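You operate a simulated robot arm through the tools that you are given. There is no shell and no other tool.

You are at the controls of a simulated robot arm. One attempt, no reset.

TASK
Put things in order on the low table top. At the end: the grey short pin stands where the orange hand lamp stood; the orange roller from the low table top is on the brown pad carton; the grey air regulator stands on top of the white spacer; the orange hand lamp stands where the orange roller stood; whatever was shut is shut again. Leave all else as you found it, and nothing knocked over.

Only the result counts: the job must be done as asked and must still hold three seconds after the hand-in. Knocking over, shifting, dropping, spilling or breaking anything else fails it.

THE ROBOT
A 6-joint arm with a two-finger parallel gripper, fixed in place. Base frame: the origin is at the foot of the arm, x ahead of it, y to its left, z up; the work surface is at about z = 0.77. Readings come in m, degrees, newtons and seconds.
With the tool pointing down near the work surface it reaches from about 0.24 to 0.64 m from the base axis. Its first joint turns from -66.0 to 66.0 degrees. Payload 2.7 kg.
The TCP is the grasp point between the finger pads, 0.023 m short of the fingertips. In the tool frame z runs along the fingers and y along their closing line. The gripper opens to 0.094 m. The fingers are 0.038 m wide and 0.01 m thick; the gripper's body (0.054 by 0.096 m) begins 0.039 m behind the TCP.
Orientation is that of the tool frame in the base frame, as a unit quaternion [x, y, z, w]. With the fingers straight down and closing along the base's y, the tool's x points along the base's -x, its y along +y and its z along -z.

THE INTERFACE
- The arm moves only by the tool step_arm. Its argument "deltas" is one flat list of numbers, 7 for each row, row after row: the shift along the tool's x, y, z in m, then the turn, a rotation vector about the tool's x, y, z in degrees, then the gripper command, from -1 (fully open) to 1 (shut), values between in proportion. In form: [tx, ty, tz, ax, ay, az, jaw, tx, ty, tz, ax, ay, az, jaw, ...]. A call has 1 to 20 rows; each row is the pose to reach, as a shift and turn from the pose commanded when the call began, along the tool's axes at that moment. A row lasts 0.2 s, in which the tool goes at most 0.05 m and 8.6 degrees; a call with a longer step from one row to the next is refused whole, and so is a gripper value outside its range. A pose out of reach is approached as far as the arm can. The call stops where the force on the tool passes 40 N (or 10 N more than at its start, if that is more) or the arm is blocked; 0.2 s more then pass. The fingers move at their own pace (about 0.045 m/s each) and stop on an object; they squeeze with about 26 N. The grip force told is the motor's: it shows also when the fingers shut on nothing. Time passes only in rows, and 0.2 s behind the last, so rows that repeat a pose let the fingers close. It gives the time, the measured TCP pose, the force on the tool (base axes), the opening and the grip force at its end, in the units of the frame above (readings bear some noise), with the torque about the TCP (base axes, N m) and any sound that the robot's microphone picked up, and new pictures: "views" is both (left out), scene, wrist or none.
- Cameras (640 x 400 px; columns grow to the right, rows downward): "scene" is fixed at [0.0792, -0.4443, 1.3894]; the picture's right is [0.68, -0.73, 0.00], its down [-0.50, -0.47, -0.73] and it looks along [0.53, 0.50, -0.68] (base axes); focal length 369 px, centre (320, 200). "wrist" rides on the gripper at [0.087, 0.016, -0.074] in the tool frame; the picture's right is [-0.18, 0.98, 0.00], its down [-0.58, -0.11, -0.81] and it looks along [-0.79, -0.15, 0.59] (tool axes); focal length 243 px, centre (320, 200). There is no depth. A picture from a camera that has moved, and an enlarged one, comes with that camera's place and axes in the base frame and with its lens.
- close_up(camera, box): a new picture of the part [left, top, right, bottom] of that camera's present view, enlarged. The clock stands still meanwhile.
- job_done(): hands the job in; it is judged then, once.

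Places have to be worked out from the pictures, the camera data and where the tool is seen. Open the gripper and draw the arm clear of the work before you hand the job in, unless the task says otherwise.

The tools are called after "Request:" as name(argument=value, ...) on one line, values as JSON. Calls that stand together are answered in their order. step_arm: Moves the arm, as the interface text tells. Its arguments: {"type":"object","properties":{"deltas":{"type":"array"},"views":{"type":"string","enum":["both","scene","wrist","none"]}},"required":["deltas"]} The other tools are called the same way: close_up (camera, box) takes an enlarged picture of a part of a camera's view; job_done () hands the job in.

At the start:

```text
time: 0.0
eef_pos: [0.2823, 0.2063, 1.0527]
ee_rot: [-0.001, 1.0, 0.0, 0.0]
force: [-0.6, -0.3, 0.2]
torque: [0.03, -0.01, 0.0]
grip_width: 0.0942
gripper_force: 0.0
```

scene: 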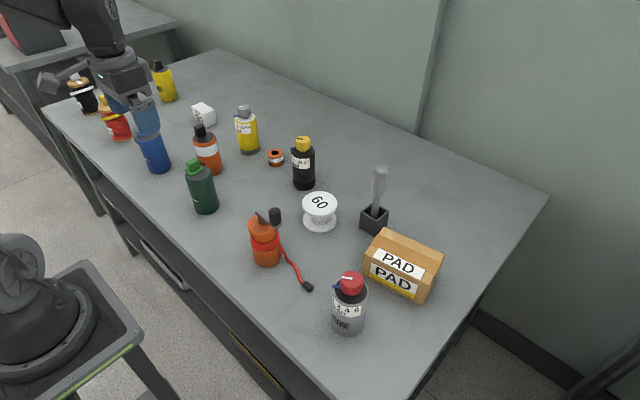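
wrist: 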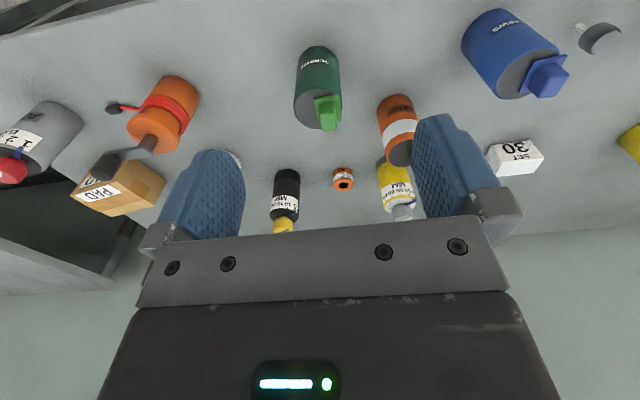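

I start by looking closely at the scene camera, to identify each object before moving.

Request:
close_up(camera="scene", box=[220, 120, 460, 270])

Request:
close_up(camera="scene", box=[220, 190, 460, 340])

Request:
close_up(camera="scene", box=[40, 50, 280, 200])

Request:
close_up(camera="scene", box=[0, 200, 320, 400])

```text
2.67 times, centred on (340, 195) of scene
camera zoom: at [0.0792, -0.4443, 1.3894], right [0.68, -0.73, 0.0], down [-0.5, -0.47, -0.73], along [0.53, 0.5, -0.68], focal length 985 px, centre (267, 213)
```

zoom: 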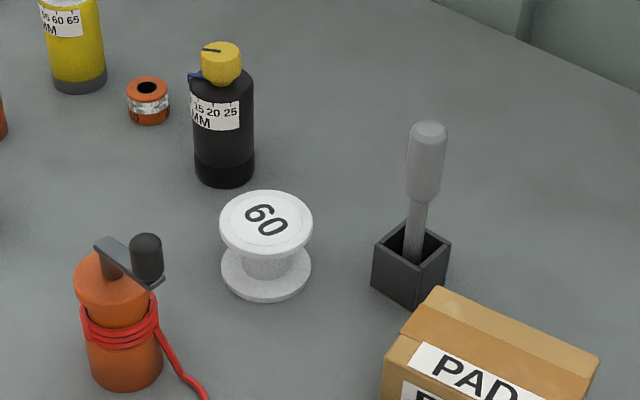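

```text
2.67 times, centred on (340, 265) of scene
camera zoom: at [0.0792, -0.4443, 1.3894], right [0.68, -0.73, 0.0], down [-0.5, -0.47, -0.73], along [0.53, 0.5, -0.68], focal length 985 px, centre (267, 27)
```

zoom: 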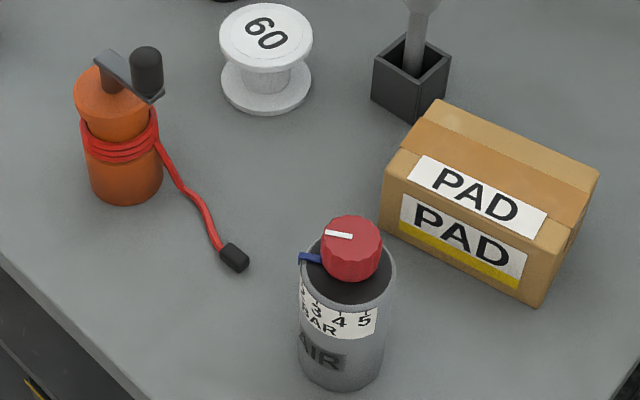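

```text
2.67 times, centred on (160, 125) of scene
camera zoom: at [0.0792, -0.4443, 1.3894], right [0.68, -0.73, 0.0], down [-0.5, -0.47, -0.73], along [0.53, 0.5, -0.68], focal length 985 px, centre (747, 400)
```

zoom: 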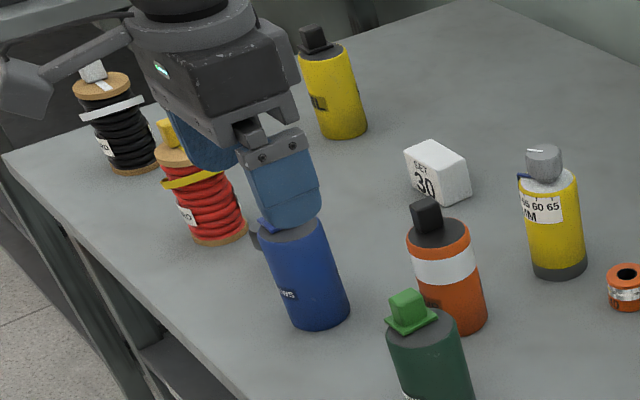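

```text
2.00 times, centred on (160, 300) of scene
camera zoom: at [0.0792, -0.4443, 1.3894], right [0.68, -0.73, 0.0], down [-0.5, -0.47, -0.73], along [0.53, 0.5, -0.68], focal length 739 px, centre (640, 0)
```

zoom: 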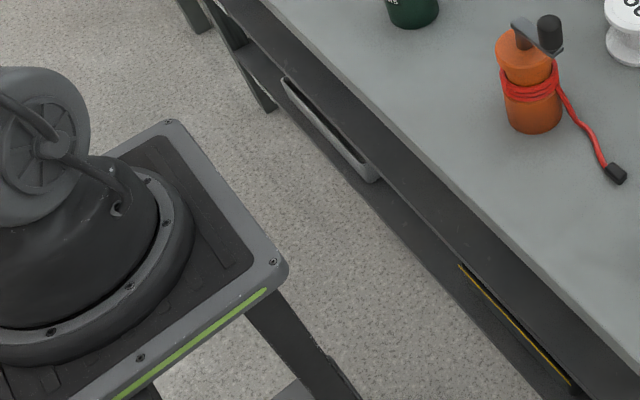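

The grey short pin is not obvious yet, so I look closer at the wrist picture.

Request:
close_up(camera="wrist", box=[440, 0, 640, 125])

Request:
close_up(camera="wrist", box=[240, 30, 440, 240])

Request:
close_up(camera="wrist", box=[0, 60, 240, 260])

Request:
close_up(camera="scene", box=[160, 100, 320, 200])

Request:
close_up(camera="scene", box=[0, 0, 160, 100])

```text
3.20 times, centred on (540, 62) of wrist
camera zoom: at [0.1957, 0.2235, 1.1282], right [0.18, 0.98, 0.0], down [0.58, -0.11, 0.81], along [0.79, -0.15, -0.59], focal length 776 px, centre (-384, 640)
```

zoom: 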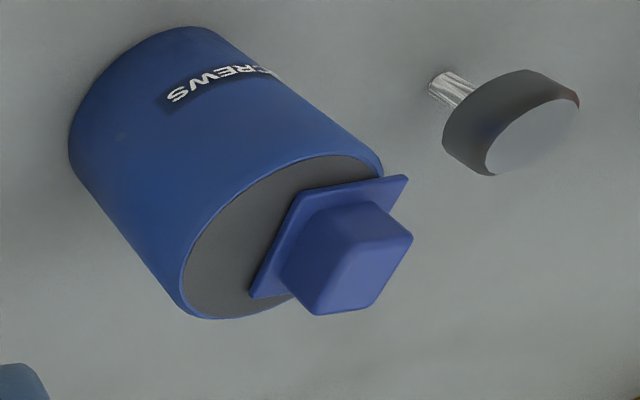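

```text
1.90 times, centred on (340, 135) of wrist
camera zoom: at [0.1957, 0.2235, 1.1282], right [0.18, 0.98, 0.0], down [0.58, -0.11, 0.81], along [0.79, -0.15, -0.59], focal length 462 px, centre (282, 324)
```

zoom: 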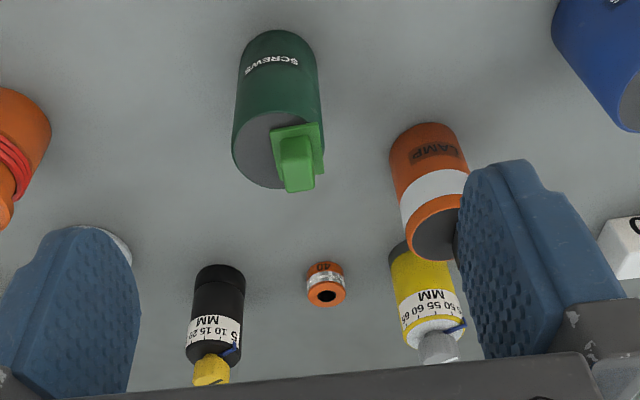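

```text
2.00 times, centred on (120, 160) of wrist
camera zoom: at [0.1957, 0.2235, 1.1282], right [0.18, 0.98, 0.0], down [0.58, -0.11, 0.81], along [0.79, -0.15, -0.59], focal length 485 px, centre (720, 280)
```

zoom: 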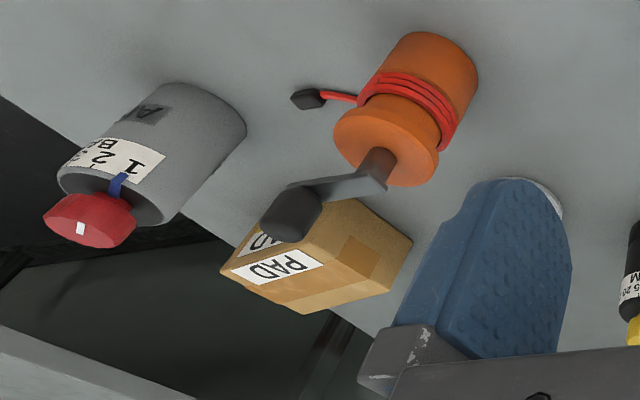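

```text
4.00 times, centred on (240, 150) of scene
camera zoom: at [0.0792, -0.4443, 1.3894], right [0.68, -0.73, 0.0], down [-0.5, -0.47, -0.73], along [0.53, 0.5, -0.68], focal length 1478 px, centre (640, 400)
```

zoom: 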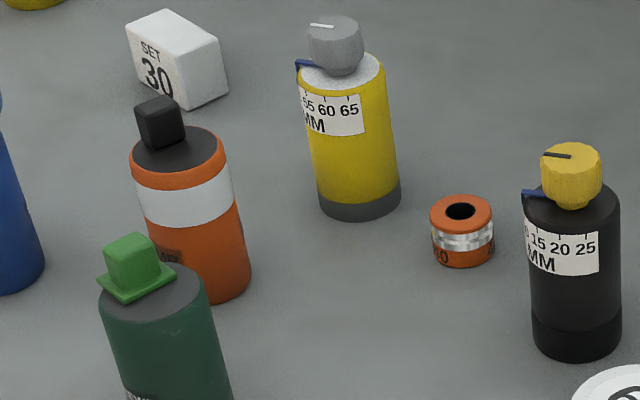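

```text
4.00 times, centred on (80, 50) of scene
camera zoom: at [0.0792, -0.4443, 1.3894], right [0.68, -0.73, 0.0], down [-0.5, -0.47, -0.73], along [0.53, 0.5, -0.68], focal length 1478 px, centre (1280, 800)
```

zoom: 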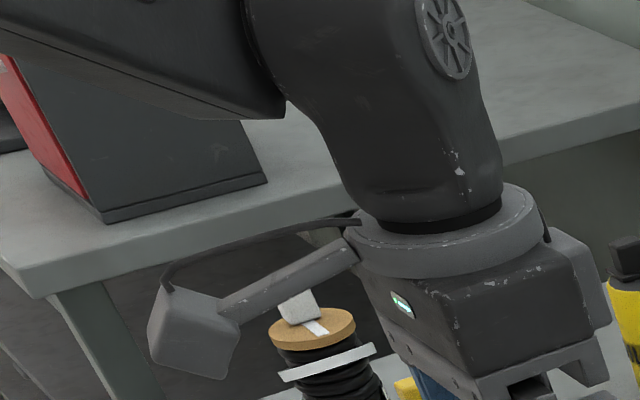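

The orange can with the white band is labelled LAMP, and a knob-like grey thing with a metal shaft stands near the blue can, hidden from the scene camera by the arm. I move the arm sideways to y≈0 at the same height, to uncover the scene and get a second view.

Request:
step_arm(deltas=[0, -0.045, 0, 0, 0, 0, -1, 0, -0.09, 0, 0, 0, 0, -1, 0, -0.135, 0, 0, 0, 0, -1, 0, -0.18, 0, 0, 0, 0, -1, 0, -0.22, 0, 0, 0, 0, -1], views="both")

```text
time: 1.2
eef_pos: [0.2828, -0.0129, 1.0546]
ee_rot: [-0.001, 1.0, 0.001, 0.0]
force: [0.8, 0.4, -0.1]
torque: [-0.02, -0.02, -0.03]
grip_width: 0.094
gripper_force: 0.2
camera wrist: at [0.196, 0.0039, 1.1292], right [0.18, 0.98, 0.0], down [0.58, -0.11, 0.81], along [0.79, -0.15, -0.59], focal length 243 px, centre (320, 200)
```

scene: 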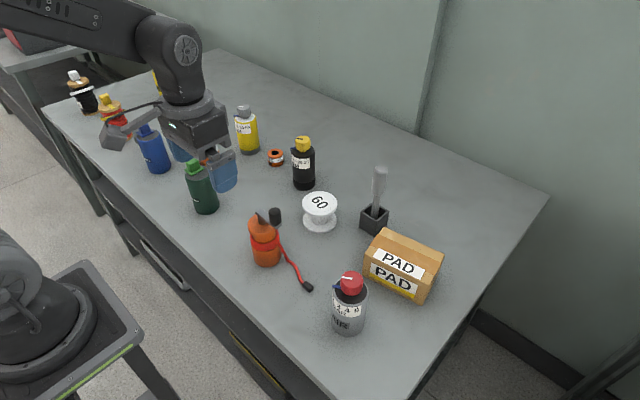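
wrist: 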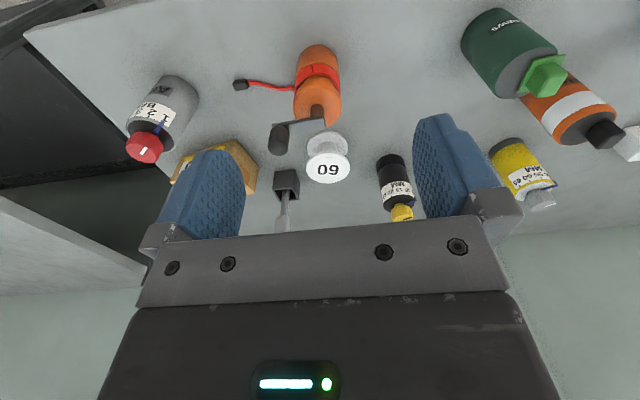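

The regulator, carton, file holder and spool are clear now. I zoom in on the far-left area of the scene where the grey pin should be.

Request:
close_up(camera="scene", box=[60, 60, 220, 190])

Request:
close_up(camera="wrist", box=[220, 30, 420, 240])

```text
3.08 times, centred on (140, 125) of scene
camera zoom: at [0.0792, -0.4443, 1.3894], right [0.68, -0.73, 0.0], down [-0.5, -0.47, -0.73], along [0.53, 0.5, -0.68], focal length 1137 px, centre (874, 431)
```

zoom: 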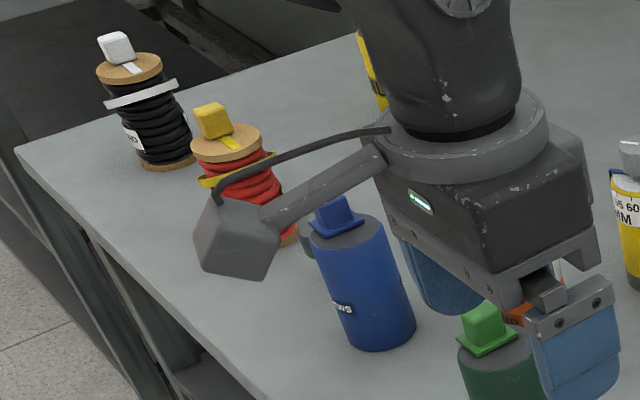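

```text
1.90 times, centred on (320, 135) of wrist
camera zoom: at [0.196, 0.0039, 1.1292], right [0.18, 0.98, 0.0], down [0.58, -0.11, 0.81], along [0.79, -0.15, -0.59], focal length 462 px, centre (320, 324)
```

zoom: 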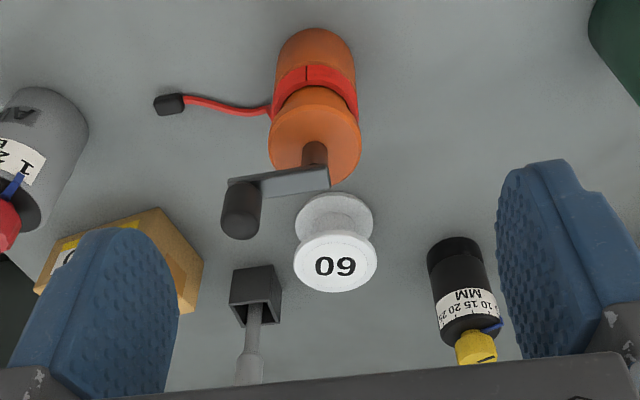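

The pin is behind the blue can as seen from the scene camera. I bring the wrist camera round to look at it from nearer.

Request:
step_arm(deltas=[0.006, 0.045, 0.002, 0, 0, 0, -1, 0.012, 0.09, 0.004, 0, 0, 0, -1, 0.018, 0.135, 0.006, 0, 0, 0, -1, 0.024, 0.18, 0.01, 0, 0, 0, -1, 0.03, 0.225, 0.015, 0, 0, 0, -1, 0.04, 0.27, 0.02, 0, 0, 0, -1, 0.05, 0.31, 0.025, 0, 0, 0, -1, 0.055, 0.345, 0.03, 0, 0, 0, -1, 0.06, 0.375, 0.03, 0, 0, 0, -1], views="both")

```text
time: 3.2
eef_pos: [0.2295, 0.3565, 1.0219]
ee_rot: [-0.001, 1.0, 0.0, 0.0]
force: [0.7, -0.9, -0.4]
torque: [-0.03, 0.02, 0.0]
grip_width: 0.0942
gripper_force: 0.0
out of reach, approached as far as the arm can: row 9
camera wrist: at [0.1434, 0.3734, 1.0979], right [0.18, 0.98, 0.0], down [0.58, -0.11, 0.81], along [0.79, -0.15, -0.59], focal length 243 px, centre (320, 200)
```

scene: 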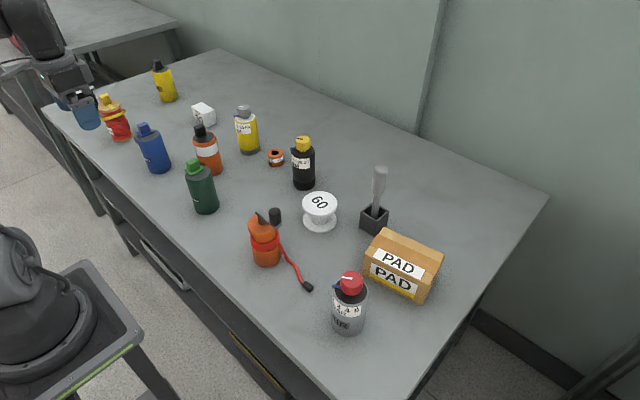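
wrist: 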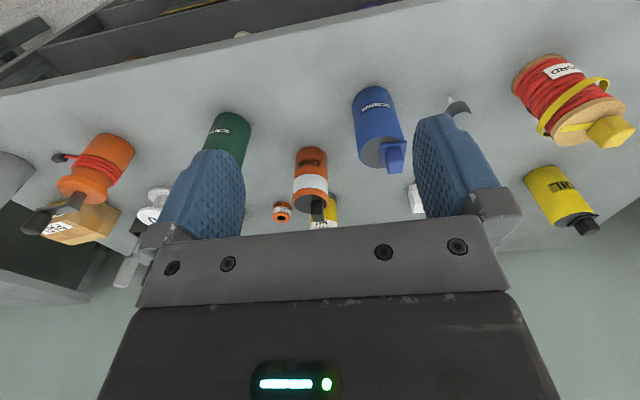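

The wrist view now shows a shelf below the table edge with small things on it. I zoom in there and on the pin.

Request:
close_up(camera="wrist", box=[0, 0, 400, 120])

Request:
close_up(camera="wrist", box=[400, 40, 560, 140])

Request:
close_up(camera="wrist", box=[230, 130, 390, 240])

Request:
close_up(camera="scene", box=[90, 80, 250, 190])

```text
1.60 times, centred on (200, 60) of wrist
camera zoom: at [0.1434, 0.3734, 1.0979], right [0.18, 0.98, 0.0], down [0.58, -0.11, 0.81], along [0.79, -0.15, -0.59], focal length 388 px, centre (512, 424)
```

zoom: 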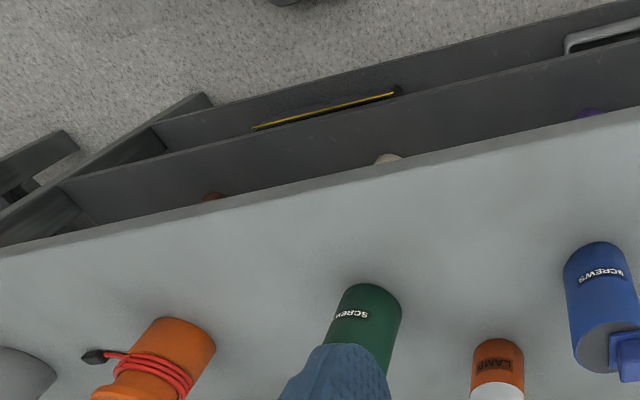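

```text
4.00 times, centred on (480, 90) of wrist
camera zoom: at [0.1434, 0.3734, 1.0979], right [0.18, 0.98, 0.0], down [0.58, -0.11, 0.81], along [0.79, -0.15, -0.59], focal length 970 px, centre (-320, 640)
```

zoom: 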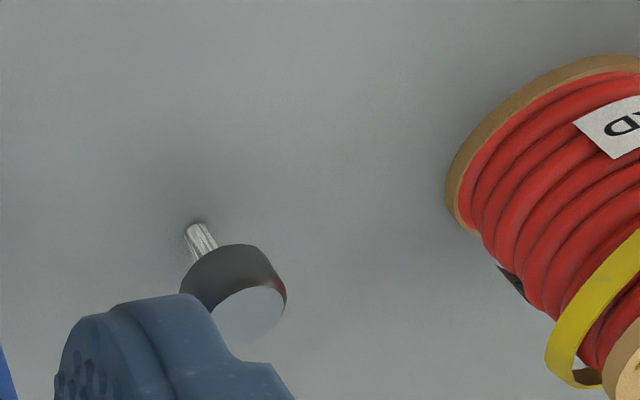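

```text
3.64 times, centred on (310, 185) of wrist
camera zoom: at [0.1434, 0.3734, 1.0979], right [0.18, 0.98, 0.0], down [0.58, -0.11, 0.81], along [0.79, -0.15, -0.59], focal length 882 px, centre (356, 254)
```

zoom: 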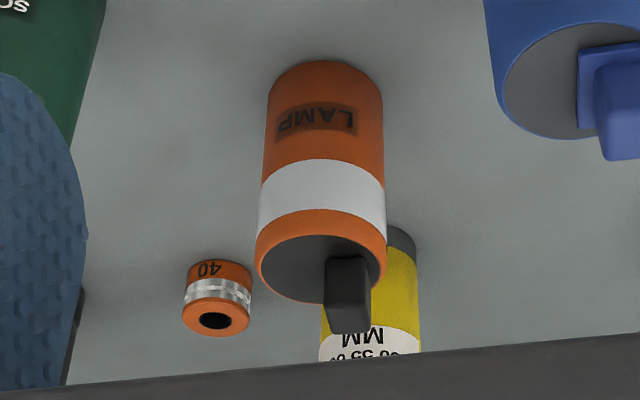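

```text
3.64 times, centred on (170, 135) of scene
camera zoom: at [0.0792, -0.4443, 1.3894], right [0.68, -0.73, 0.0], down [-0.5, -0.47, -0.73], along [0.53, 0.5, -0.68], focal length 1343 px, centre (866, 436)
```

zoom: 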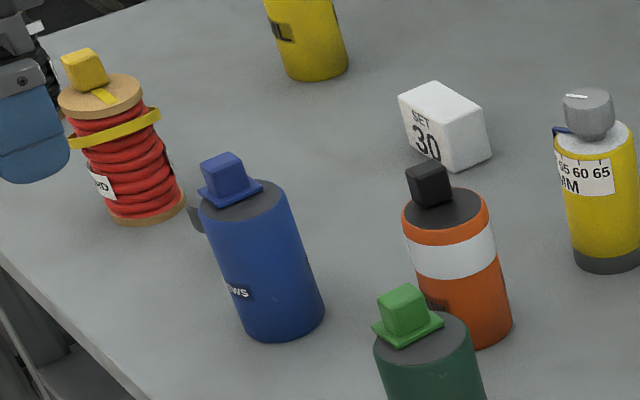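

The pin stands on its shaft at about (0.367, 0.518), with the head top near z 0.82. I now go to mid-table and tilt the tool, so the wrist camera looks down on the table and on the shelf at its front edge.

Request:
step_arm(deltas=[0, -0.04, -0.005, 0, 5, 0, -1, 0, -0.08, -0.01, 0, 10, 0, -1, 0, -0.12, -0.015, 0, 15, 0, -1, -0.005, -0.16, -0.02, 0, 20, 0, -1, -0.01, -0.2, -0.025, 0, 25, 0, -1, -0.015, -0.23, -0.03, 0, 30, 0, -1, -0.02, -0.26, -0.03, 0, 35, 0, -1], views="both")

```text
time: 4.8
eef_pos: [0.2519, 0.0959, 1.0523]
ee_rot: [-0.002, 0.953, 0.0, -0.302]
force: [-0.1, -0.5, -1.2]
torque: [0.0, -0.01, 0.01]
grip_width: 0.0941
gripper_force: 0.2
camera wrist: at [0.2228, 0.1128, 1.1638], right [0.15, 0.98, -0.1], down [0.94, -0.11, 0.33], along [0.31, -0.15, -0.94], focal length 243 px, centre (320, 200)
```

scene: 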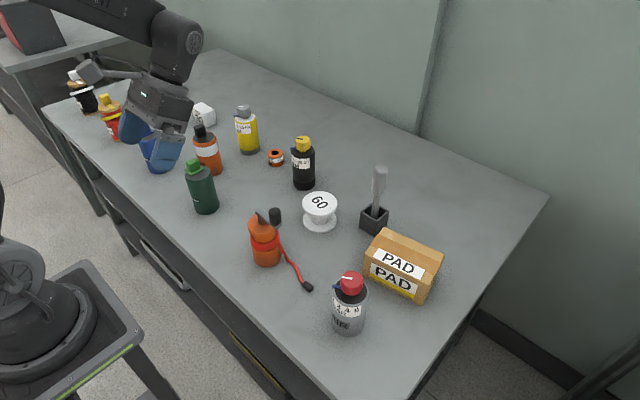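
wrist: 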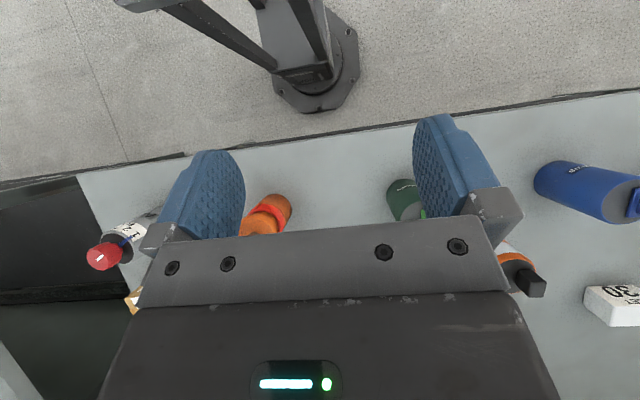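

Only floor shows at the top edge, so the things I saw earlier sit on a shelf under the table. I level the tool and go to the right side, to look at that shelf and at the right-hand objects.

Request:
step_arm(deltas=[0.005, -0.04, 0.004, 0, -5, 0, -1, 0.01, -0.08, 0.008, 0, -10, 0, -1, 0.015, -0.12, 0.012, 0, -15, 0, -1, 0.02, -0.16, 0.016, 0, -20, 0, -1, 0.025, -0.2, 0.02, 0, -25, 0, -1, 0.033, -0.24, 0.024, 0, -30, 0, -1, 0.041, -0.29, 0.0287, 0, -35, 0, -1], views="both")

Request:
step_arm(deltas=[0.007, 0, 0, 0, 0, -8, -1, 0.014, 0, 0, 0, 0, -16, -1, 0.02, 0, 0, 0, 0, -24, -1, 0.03, -0.005, 0, 0, 0, -32, -1, 0.04, -0.01, 0, 0, 0, -40, -1, 0.05, -0.02, 0, 0, 0, -46, -1], views="both")

```text
refused: row 7 steps farther than a row can; nothing moved
```

```text
time: 6.2
eef_pos: [0.2092, 0.0757, 1.0813]
ee_rot: [-0.375, 0.877, 0.118, -0.277]
force: [-0.9, 0.3, -0.7]
torque: [0.02, -0.02, 0.01]
grip_width: 0.0938
gripper_force: 0.2
camera wrist: at [0.1936, 0.0266, 1.1839], right [-0.48, 0.81, 0.33], down [0.86, 0.35, 0.38], along [0.2, 0.47, -0.86], focal length 243 px, centre (320, 200)
```

scene: 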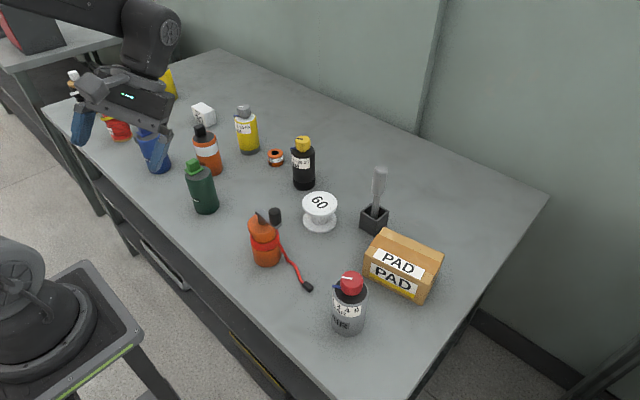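
wrist: 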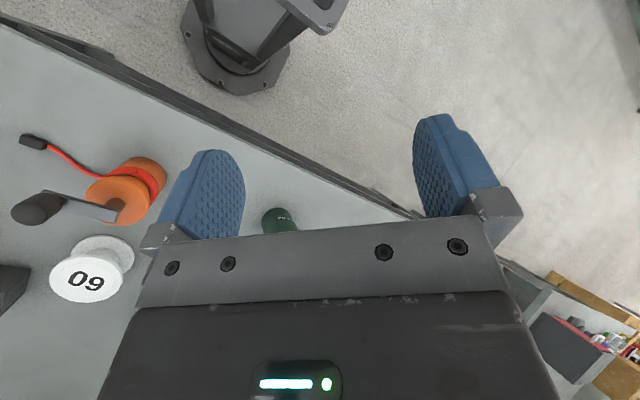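

The first call was refused, and the second ran from the tilted pose without harm. I now level the tool, keeping the yaw, and move toward the right-hand side.

Request:
step_arm(deltas=[0.0132, -0.0285, -0.0016, 4.2, -4.05, 0, -1, 0.0265, -0.057, -0.0032, 8.4, -8.1, 0, -1, 0.0397, -0.0855, -0.0048, 12.6, -12.15, 0, -1, 0.0529, -0.114, -0.0064, 16.8, -16.2, 0, -1, 0.0662, -0.1425, -0.008, 21.0, -20.25, 0, -1, 0.0794, -0.171, -0.0096, 25.2, -24.3, 0, -1], views="both")

```text
time: 7.6
eef_pos: [0.2711, -0.0986, 1.05]
ee_rot: [-0.393, 0.92, -0.001, 0.001]
force: [-0.6, -0.6, -0.3]
torque: [0.01, 0.01, -0.06]
grip_width: 0.0941
gripper_force: 0.1
camera wrist: at [0.199, -0.1491, 1.1258], right [-0.58, 0.81, 0.0], down [0.48, 0.34, 0.81], along [0.66, 0.47, -0.59], focal length 243 px, centre (320, 200)
```

scene: 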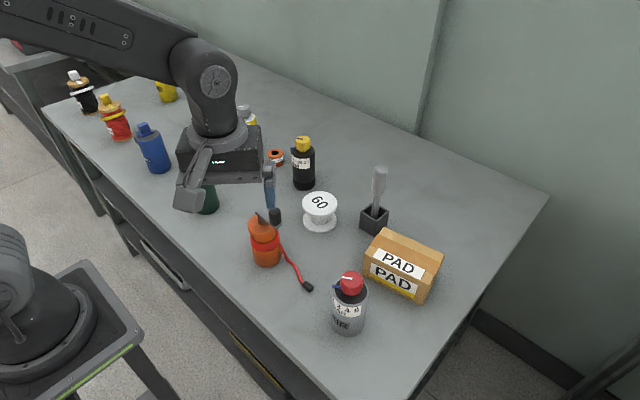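
wrist: 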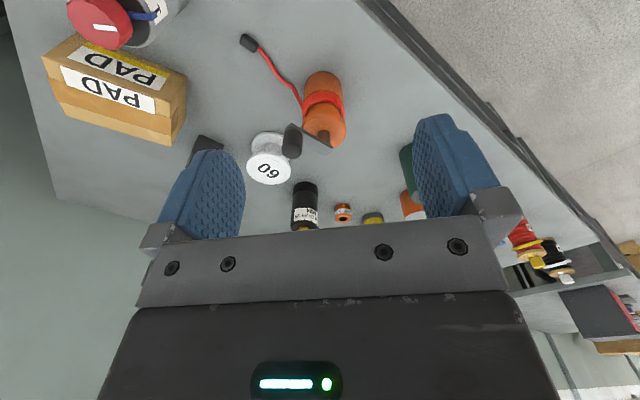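

The tool is level with the camera looking left and forward. I back further towards the near right to look under the table edge.

Request:
step_arm(deltas=[0.045, -0.0046, 0, 0, 0, 0, -1, 0.09, -0.0091, 0, 0, 0, 0, -1, 0.135, -0.0137, 0, 0, 0, 0, -1, 0.1785, -0.0182, 0, 0, 0, 0, -1], views="both")

```text
time: 8.6
eef_pos: [0.1608, -0.2418, 1.0506]
ee_rot: [-0.392, 0.92, 0.0, 0.001]
force: [-0.4, 0.1, 0.0]
torque: [0.03, 0.03, -0.01]
grip_width: 0.094
gripper_force: 0.1
camera wrist: at [0.088, -0.2925, 1.1253], right [-0.58, 0.81, 0.0], down [0.48, 0.34, 0.81], along [0.66, 0.47, -0.59], focal length 243 px, centre (320, 200)
```

scene: 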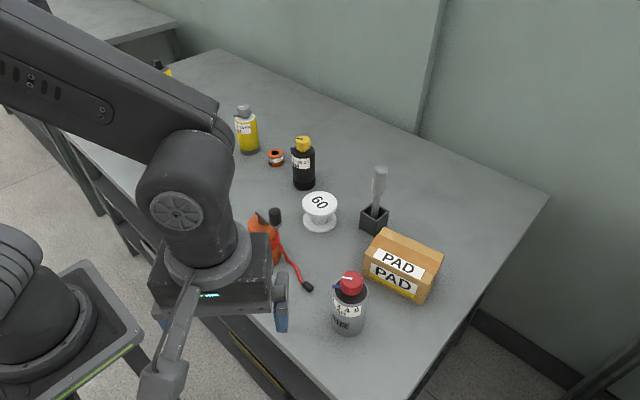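
wrist: 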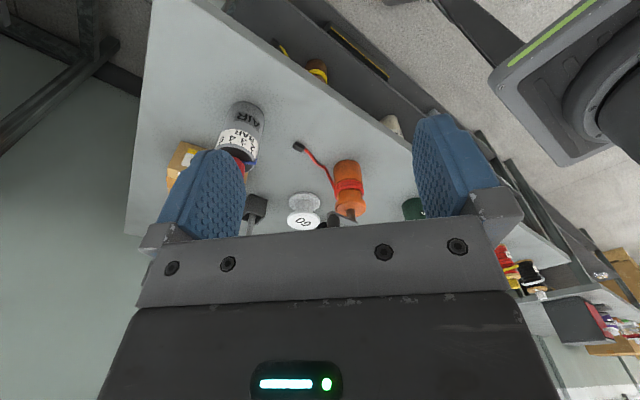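

Request:
close_up(camera="wrist", box=[200, 0, 440, 150])

Request:
close_up(camera="wrist", box=[480, 200, 640, 300])

```text
2.67 times, centred on (320, 75) of wrist
camera zoom: at [0.088, -0.2925, 1.1253], right [-0.58, 0.81, 0.0], down [0.48, 0.34, 0.81], along [0.66, 0.47, -0.59], focal length 647 px, centre (320, 533)
```

zoom: 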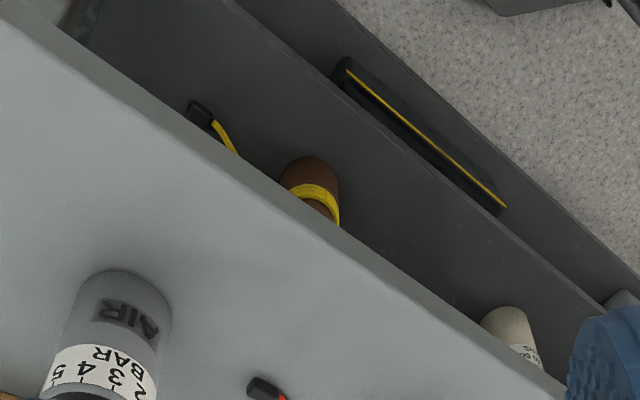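

```text
4.00 times, centred on (560, 250) of wrist
camera zoom: at [0.088, -0.2925, 1.1253], right [-0.58, 0.81, 0.0], down [0.48, 0.34, 0.81], along [0.66, 0.47, -0.59], focal length 970 px, centre (-640, 0)
```

zoom: 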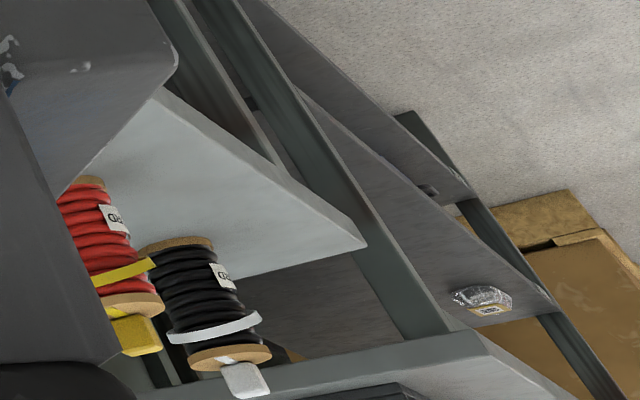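

The shelf below holds a brown wound item with a yellow cord and a cream can, and no grey pin so far. I zoom in on the crank item and the regulator from this angle to read their labels.

Request:
close_up(camera="wrist", box=[270, 130, 410, 240])

Request:
close_up(camera="wrist", box=[150, 90, 280, 190])

Request:
close_up(camera="scene", box=[350, 150, 450, 240])

```text
3.64 times, centred on (340, 185) of wrist
camera zoom: at [0.088, -0.2925, 1.1253], right [-0.58, 0.81, 0.0], down [0.48, 0.34, 0.81], along [0.66, 0.47, -0.59], focal length 882 px, centre (247, 254)
```

zoom: 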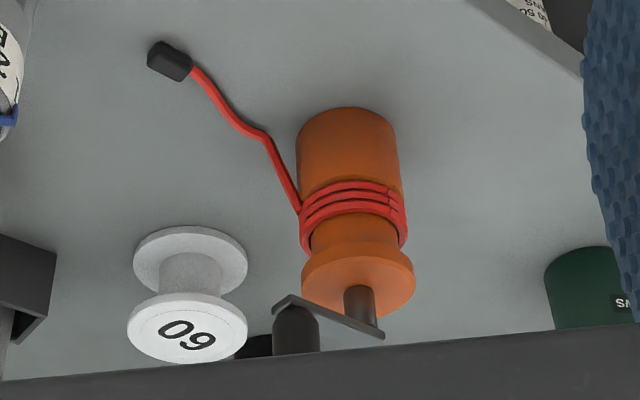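

```text
4.00 times, centred on (215, 140) of wrist
camera zoom: at [0.088, -0.2925, 1.1253], right [-0.58, 0.81, 0.0], down [0.48, 0.34, 0.81], along [0.66, 0.47, -0.59], focal length 970 px, centre (740, 440)
```

zoom: 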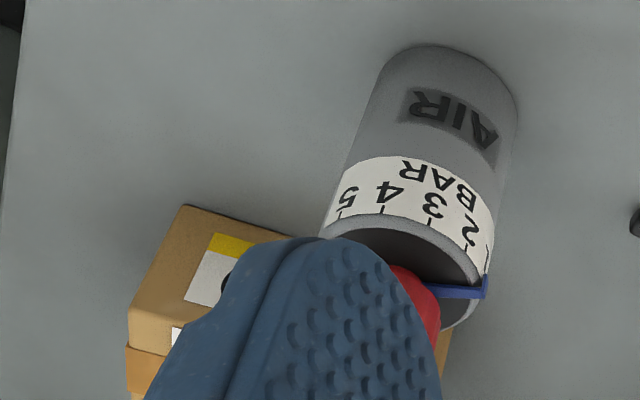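

```text
4.44 times, centred on (400, 195) of scene
camera zoom: at [0.0792, -0.4443, 1.3894], right [0.68, -0.73, 0.0], down [-0.5, -0.47, -0.73], along [0.53, 0.5, -0.68], focal length 1642 px, centre (-36, 222)
```

zoom: 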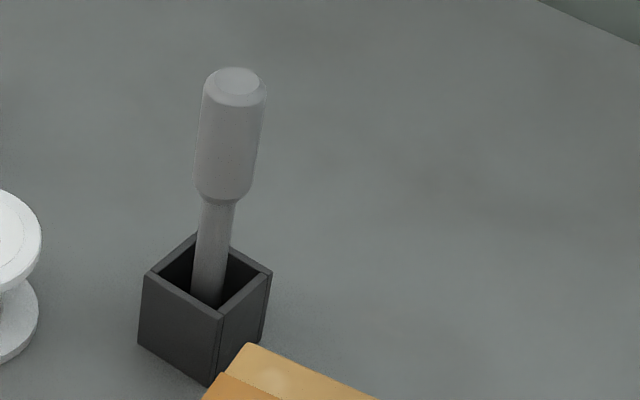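

The shelf holds only the brown reel and cans, so I take these as the objects:
- Roller: the small orange ring marked 40 at about (0.59, 0.20).
- Spacer: the white flanged piece marked 60, which is about 60 mm tall.
- Pin: the grey-headed piece behind the blue can.

I'll start with the roller, so I level the yaw and move in to look at it.

Request:
step_arm(deltas=[-0.0432, 0.0083, 0.0, 0, 0, 3.83, -1, -0.0865, 0.0165, 0.0, 0, 0, 7.67, -1, -0.1297, 0.0248, 0.0, 0, 0, 11.5, -1, -0.1729, 0.0331, 0.0, 0, 0, 15.33, -1, -0.2161, 0.0413, 0.0, 0, 0, 19.17, -1, -0.2594, 0.0496, 0.01, 0, 0, 23, -1, -0.3026, 0.0579, 0.02, 0, 0, 26.83, -1, -0.3458, 0.0661, 0.03, 0, 0, 30.67, -1, -0.389, 0.0744, 0.04, 0, 0, 34.5, -1, -0.4323, 0.0827, 0.05, 0, 0, 38.33, -1, -0.4755, 0.0909, 0.06, 0, 0, 42.17, -1, -0.5187, 0.0992, 0.07, 0, 0, 46, -1], views="both")

```text
time: 11.2
eef_pos: [0.4481, 0.2011, 0.9806]
ee_rot: [0.0, 1.0, 0.0, 0.0]
force: [-0.3, 0.2, 0.0]
torque: [0.0, 0.01, 0.03]
grip_width: 0.094
gripper_force: 0.1
camera wrist: at [0.3619, 0.2176, 1.0558], right [0.18, 0.98, 0.0], down [0.58, -0.11, 0.81], along [0.79, -0.15, -0.59], focal length 243 px, centre (320, 200)
```

scene: 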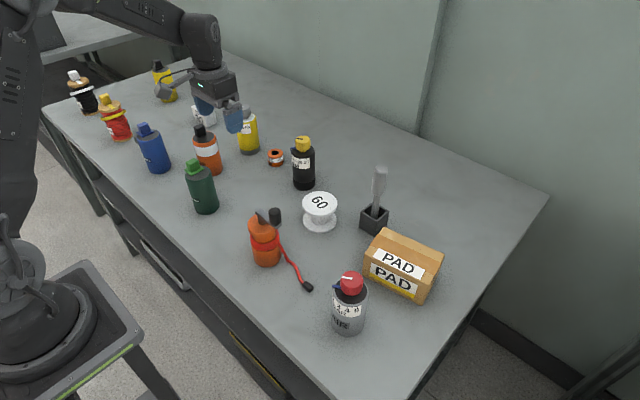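
wrist: 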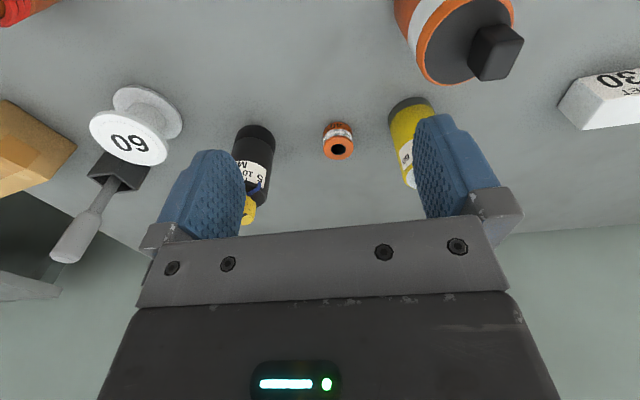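

Request:
close_up(camera="wrist", box=[280, 100, 400, 175])

Request:
close_up(camera="wrist", box=[370, 0, 550, 112])

Request:
close_up(camera="wrist", box=[220, 80, 460, 230])

```text
5.33 times, centred on (340, 138) of wrist
camera zoom: at [0.3619, 0.2176, 1.0558], right [0.18, 0.98, 0.0], down [0.58, -0.11, 0.81], along [0.79, -0.15, -0.59], focal length 1294 px, centre (213, 533)
```

zoom: 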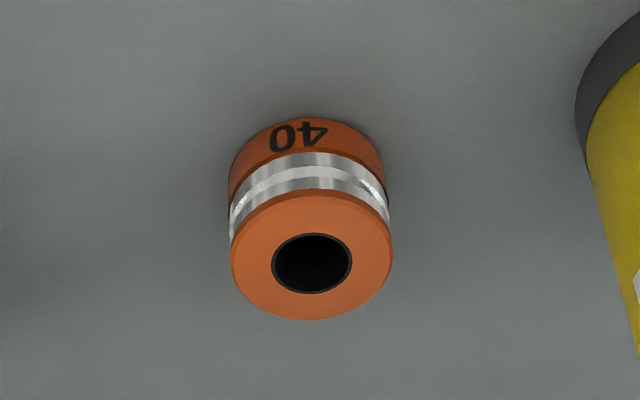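

```text
3.56 times, centred on (460, 56) of wrist
camera zoom: at [0.3619, 0.2176, 1.0558], right [0.18, 0.98, 0.0], down [0.58, -0.11, 0.81], along [0.79, -0.15, -0.59], focal length 863 px, centre (-178, 712)
```

zoom: 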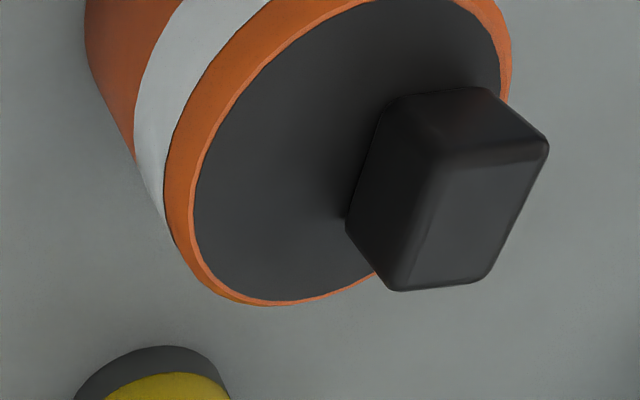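

```text
2.67 times, centred on (340, 155) of wrist
camera zoom: at [0.3619, 0.2176, 1.0558], right [0.18, 0.98, 0.0], down [0.58, -0.11, 0.81], along [0.79, -0.15, -0.59], focal length 647 px, centre (267, 320)
```

zoom: 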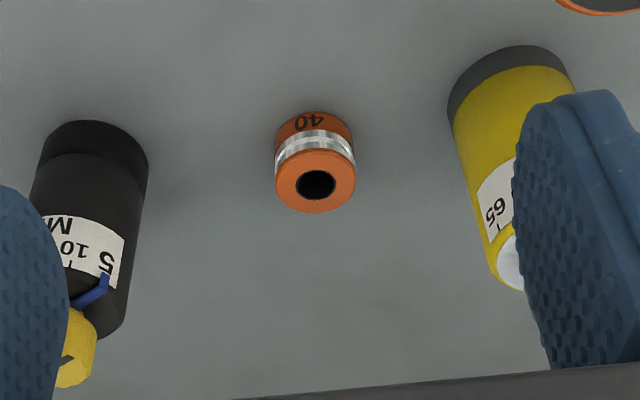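

The roller measures 42 mm across and 30 mm high at (0.590, 0.2015), with the yellow and black dials about 10 cm to either side. I go above it with the jaw partly closed to about 65 mm, and stop at z≈0.86.

Request:
step_arm(deltas=[-0.045, 0, 0, 0, 0, 0, -0.38, -0.09, 0.0005, 0, 0, 0, 0, -0.38, -0.13, 0.001, 0.01, 0, 0, 0, -0.38, -0.14, 0.0015, 0.05, 0, 0, 0, -0.38, -0.14, 0.0015, 0.09, 0, 0, 0, -0.38, -0.14, 0.0015, 0.12, 0, 0, 0, -0.38], views="both")

```text
time: 12.6
eef_pos: [0.5913, 0.2044, 0.8596]
ee_rot: [-0.002, 1.0, 0.0, 0.0]
force: [-0.4, -0.3, 0.7]
torque: [-0.02, 0.0, 0.0]
grip_width: 0.0647
gripper_force: 0.0
camera wrist: at [0.5046, 0.2225, 0.9358], right [0.18, 0.98, 0.0], down [0.58, -0.11, 0.81], along [0.79, -0.15, -0.59], focal length 243 px, centre (320, 200)
```

scene: 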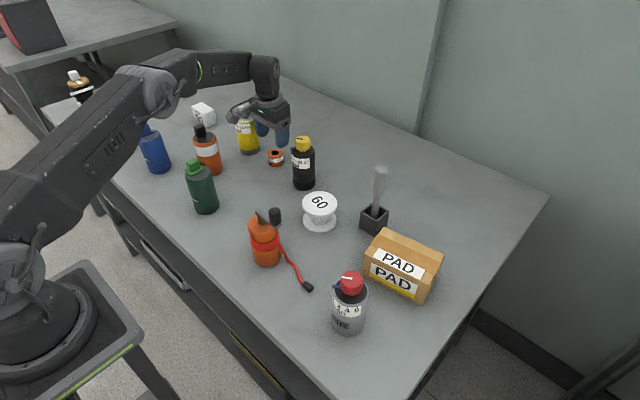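
wrist: 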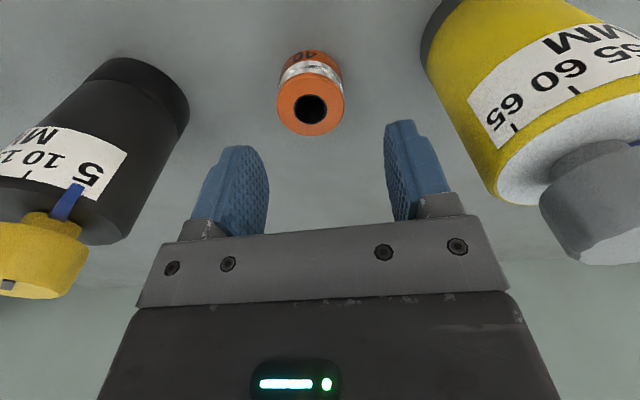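

Seen from the wrist camera, the roller sits about 6 mm to the right of the tool axis (y −0.006). I correct for that, descend to z≈0.80 and close.

Request:
step_arm(deltas=[0.001, -0.006, 0, 0, 0, 0, -0.38, 0.001, -0.006, 0.03, 0, 0, 0, -0.38, 0.001, -0.006, 0.055, 0, 0, 0, -0.38, 0.001, -0.006, 0.061, 0, 0, 0, -0.38], views="wrist")

```text
time: 13.6
eef_pos: [0.5887, 0.2003, 0.7986]
ee_rot: [-0.001, 1.0, 0.0, -0.001]
force: [0.9, 0.8, -0.8]
torque: [0.01, 0.0, -0.02]
grip_width: 0.0649
gripper_force: 0.1
camera wrist: at [0.502, 0.2162, 0.874], right [0.18, 0.98, 0.0], down [0.58, -0.11, 0.81], along [0.79, -0.15, -0.59], focal length 243 px, centre (320, 200)
```

wrist: 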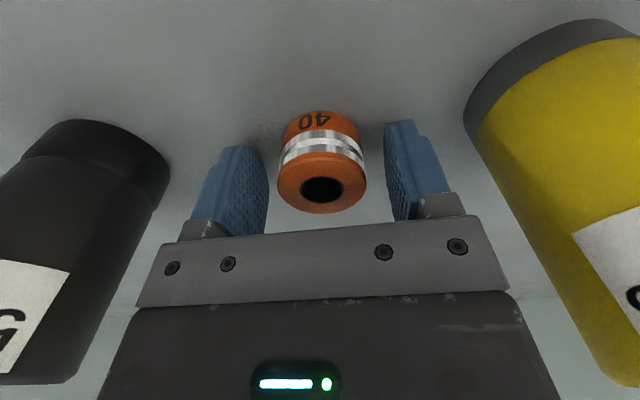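

The roller is centred between the pads, so I close on it.

Request:
step_arm(deltas=[0, 0, 0, 0, 0, 0, 1, 0, 0, 0, 0, 0, 0, 1, 0, 0, 0, 0, 0, 0, 1, 0, 0, 0, 0, 0, 0, 1], views="wrist")

```text
time: 14.6
eef_pos: [0.589, 0.1999, 0.7983]
ee_rot: [-0.001, 1.0, 0.0, 0.0]
force: [0.7, 0.3, 0.1]
torque: [0.0, 0.0, -0.02]
grip_width: 0.0419
gripper_force: 26.0
camera wrist: at [0.502, 0.2162, 0.8743], right [0.18, 0.98, 0.0], down [0.58, -0.11, 0.81], along [0.79, -0.15, -0.59], focal length 243 px, centre (320, 200)
```

wrist: 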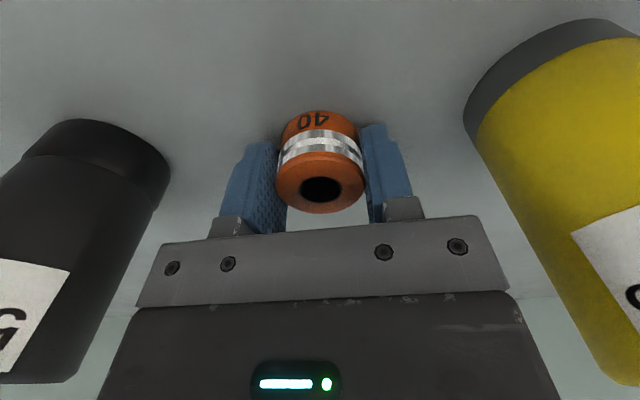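

The grip holds at 41.9 mm. I lift straight up to z≈1.0, then traverse high to a spot short of the carton to look at it.

Request:
step_arm(deltas=[0, 0, -0.04, 0, 0, 0, 1, 0, 0, -0.08, 0, 0, 0, 1, 0, 0, -0.12, 0, 0, 0, 1, 0, 0, -0.16, 0, 0, 0, 1, 0, 0, -0.2, 0, 0, 0, 1, 0.015, -0.044, -0.2, 0, 0, 0, 1, 0.03, -0.088, -0.2, 0, 0, 0, 1, 0.045, -0.132, -0.2, 0, 0, 0, 1, 0.06, -0.176, -0.2, 0, 0, 0, 1, 0.075, -0.22, -0.2, 0, 0, 0, 1, 0.09, -0.264, -0.2, 0, 0, 0, 1, 0.105, -0.308, -0.2, 0, 0, 0, 1, 0.12, -0.352, -0.2, 0, 0, 0, 1, 0.135, -0.396, -0.2, 0, 0, 0, 1, 0.149, -0.44, -0.2, 0, 0, 0, 1], views="both")

```text
time: 17.8
eef_pos: [0.4425, -0.2394, 0.9989]
ee_rot: [-0.002, 1.0, 0.001, 0.0]
force: [-0.4, 0.0, -2.7]
torque: [0.0, 0.05, -0.01]
grip_width: 0.0418
gripper_force: 26.1
camera wrist: at [0.3556, -0.2237, 1.0746], right [0.18, 0.98, 0.0], down [0.58, -0.11, 0.81], along [0.79, -0.15, -0.59], focal length 243 px, centre (320, 200)
```

scene: 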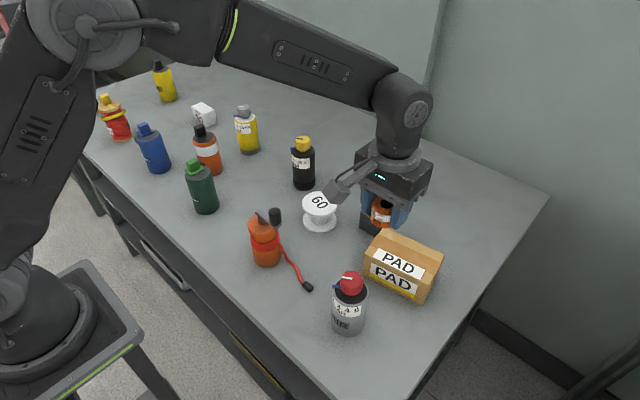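
wrist: 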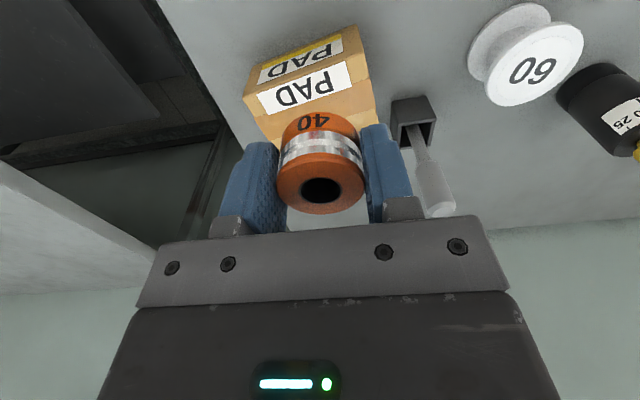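

The roller is firmly held and the carton is ahead. I zoom in on the carton from both cameras to fix its top face.

Request:
close_up(camera="wrist", box=[220, 10, 420, 150])

Request:
close_up(camera="scene", box=[340, 210, 460, 310])

```text
2.86 times, centred on (320, 80) of wrist
camera zoom: at [0.3556, -0.2237, 1.0746], right [0.18, 0.98, 0.0], down [0.58, -0.11, 0.81], along [0.79, -0.15, -0.59], focal length 693 px, centre (320, 543)
```

zoom: 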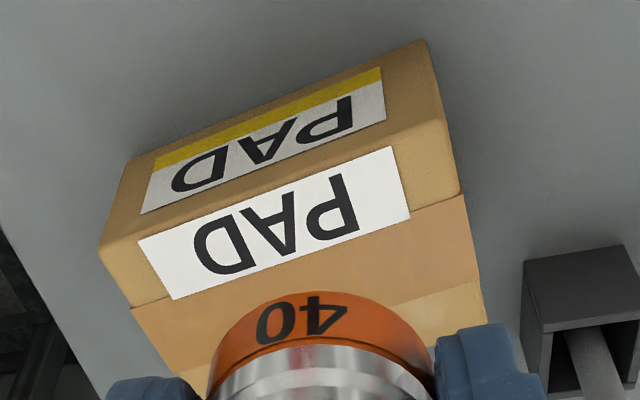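

```text
4.00 times, centred on (400, 260) of scene
camera zoom: at [0.0793, -0.4443, 1.3894], right [0.68, -0.73, 0.0], down [-0.5, -0.47, -0.73], along [0.53, 0.5, -0.68], focal length 1478 px, centre (0, -40)
```

zoom: 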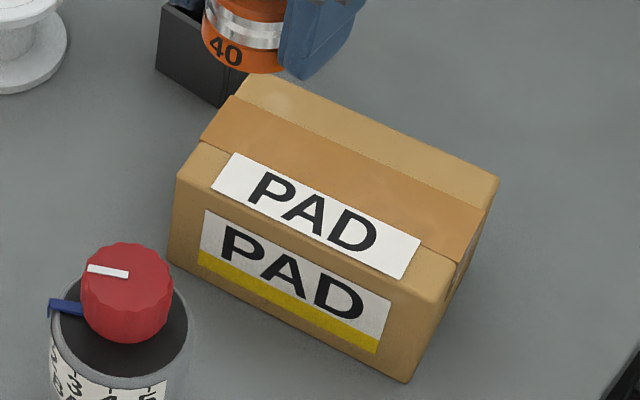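

The carton top is about 0.127 × 0.081 m, centred near (0.511, −0.259) at z≈0.837, and both cameras agree. I yaw 35° so the wrist camera stays clear of the regulator knob, move over the centre and descend to z≈0.90.

Request:
step_arm(deltas=[-0.0135, -0.0038, 0, 0, 0, 7, 1, -0.027, -0.0076, 0, 0, 0, 14, 1, -0.0405, -0.0114, 0, 0, 0, 21, 1, -0.054, -0.0152, 0, 0, 0, 28, 1, -0.0675, -0.019, 0, 0, 0, 35, 1, -0.0675, -0.019, 0.035, 0, 0, 35, 1, -0.0675, -0.019, 0.07, 0, 0, 35, 1, -0.0675, -0.019, 0.0985, 0, 0, 35, 1, -0.0675, -0.019, 0.0985, 0, 0, 35, 1], views="both")

```text
time: 19.8
eef_pos: [0.5096, -0.2623, 0.8995]
ee_rot: [0.301, 0.954, 0.001, 0.0]
force: [-0.1, 0.0, -2.9]
torque: [0.06, -0.01, 0.04]
grip_width: 0.0415
gripper_force: 26.0
camera wrist: at [0.4466, -0.1989, 0.975], right [0.71, 0.7, 0.0], down [0.41, -0.42, 0.81], along [0.57, -0.57, -0.59], focal length 243 px, centre (320, 200)
```

scene: 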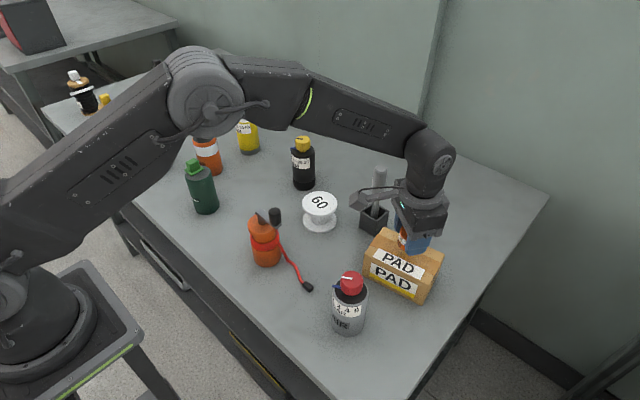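
wrist: 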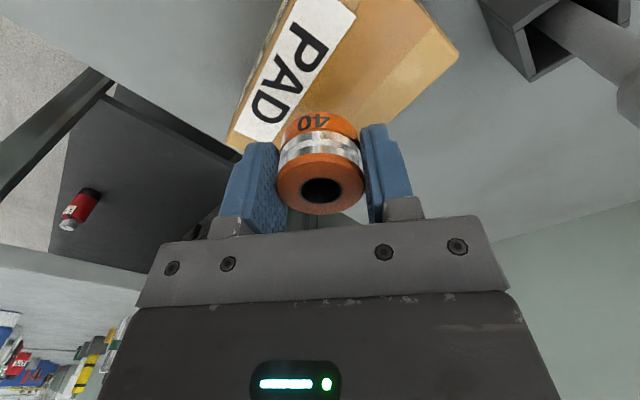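

The roller is over the carton. I lower it slowly, expecting contact near TCP z≈0.866.

Request:
step_arm(deltas=[0, 0, 0.012, 0, 0, 0, 1, 0, 0, 0.022, 0, 0, 0, 1, 0, 0, 0.028, 0, 0, 0, 1, 0, 0, 0.031, 0, 0, 0, 1, 0, 0, 0.031, 0, 0, 0, 1], views="both")

```text
time: 21.0
eef_pos: [0.5082, -0.2612, 0.8692]
ee_rot: [0.299, 0.954, 0.0, 0.001]
force: [-0.9, 0.0, -1.5]
torque: [-0.03, 0.05, -0.02]
grip_width: 0.0417
gripper_force: 25.8
camera wrist: at [0.4464, -0.1974, 0.9443], right [0.71, 0.7, 0.0], down [0.41, -0.42, 0.81], along [0.57, -0.57, -0.59], focal length 243 px, centre (320, 200)
```

scene: 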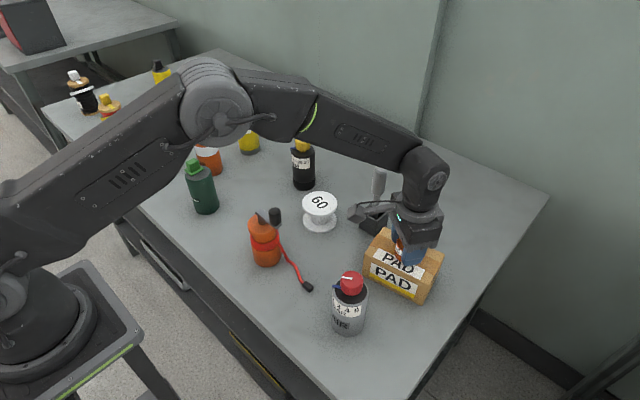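
wrist: 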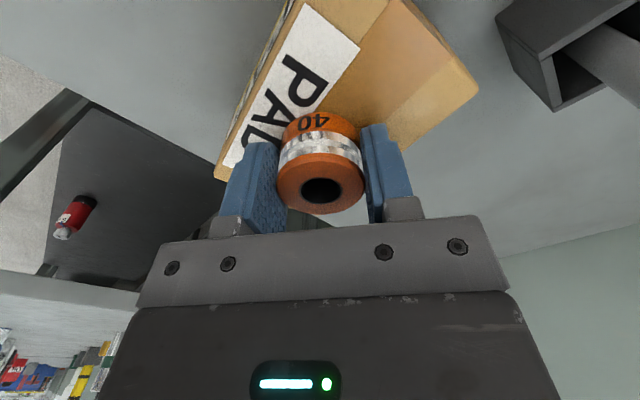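

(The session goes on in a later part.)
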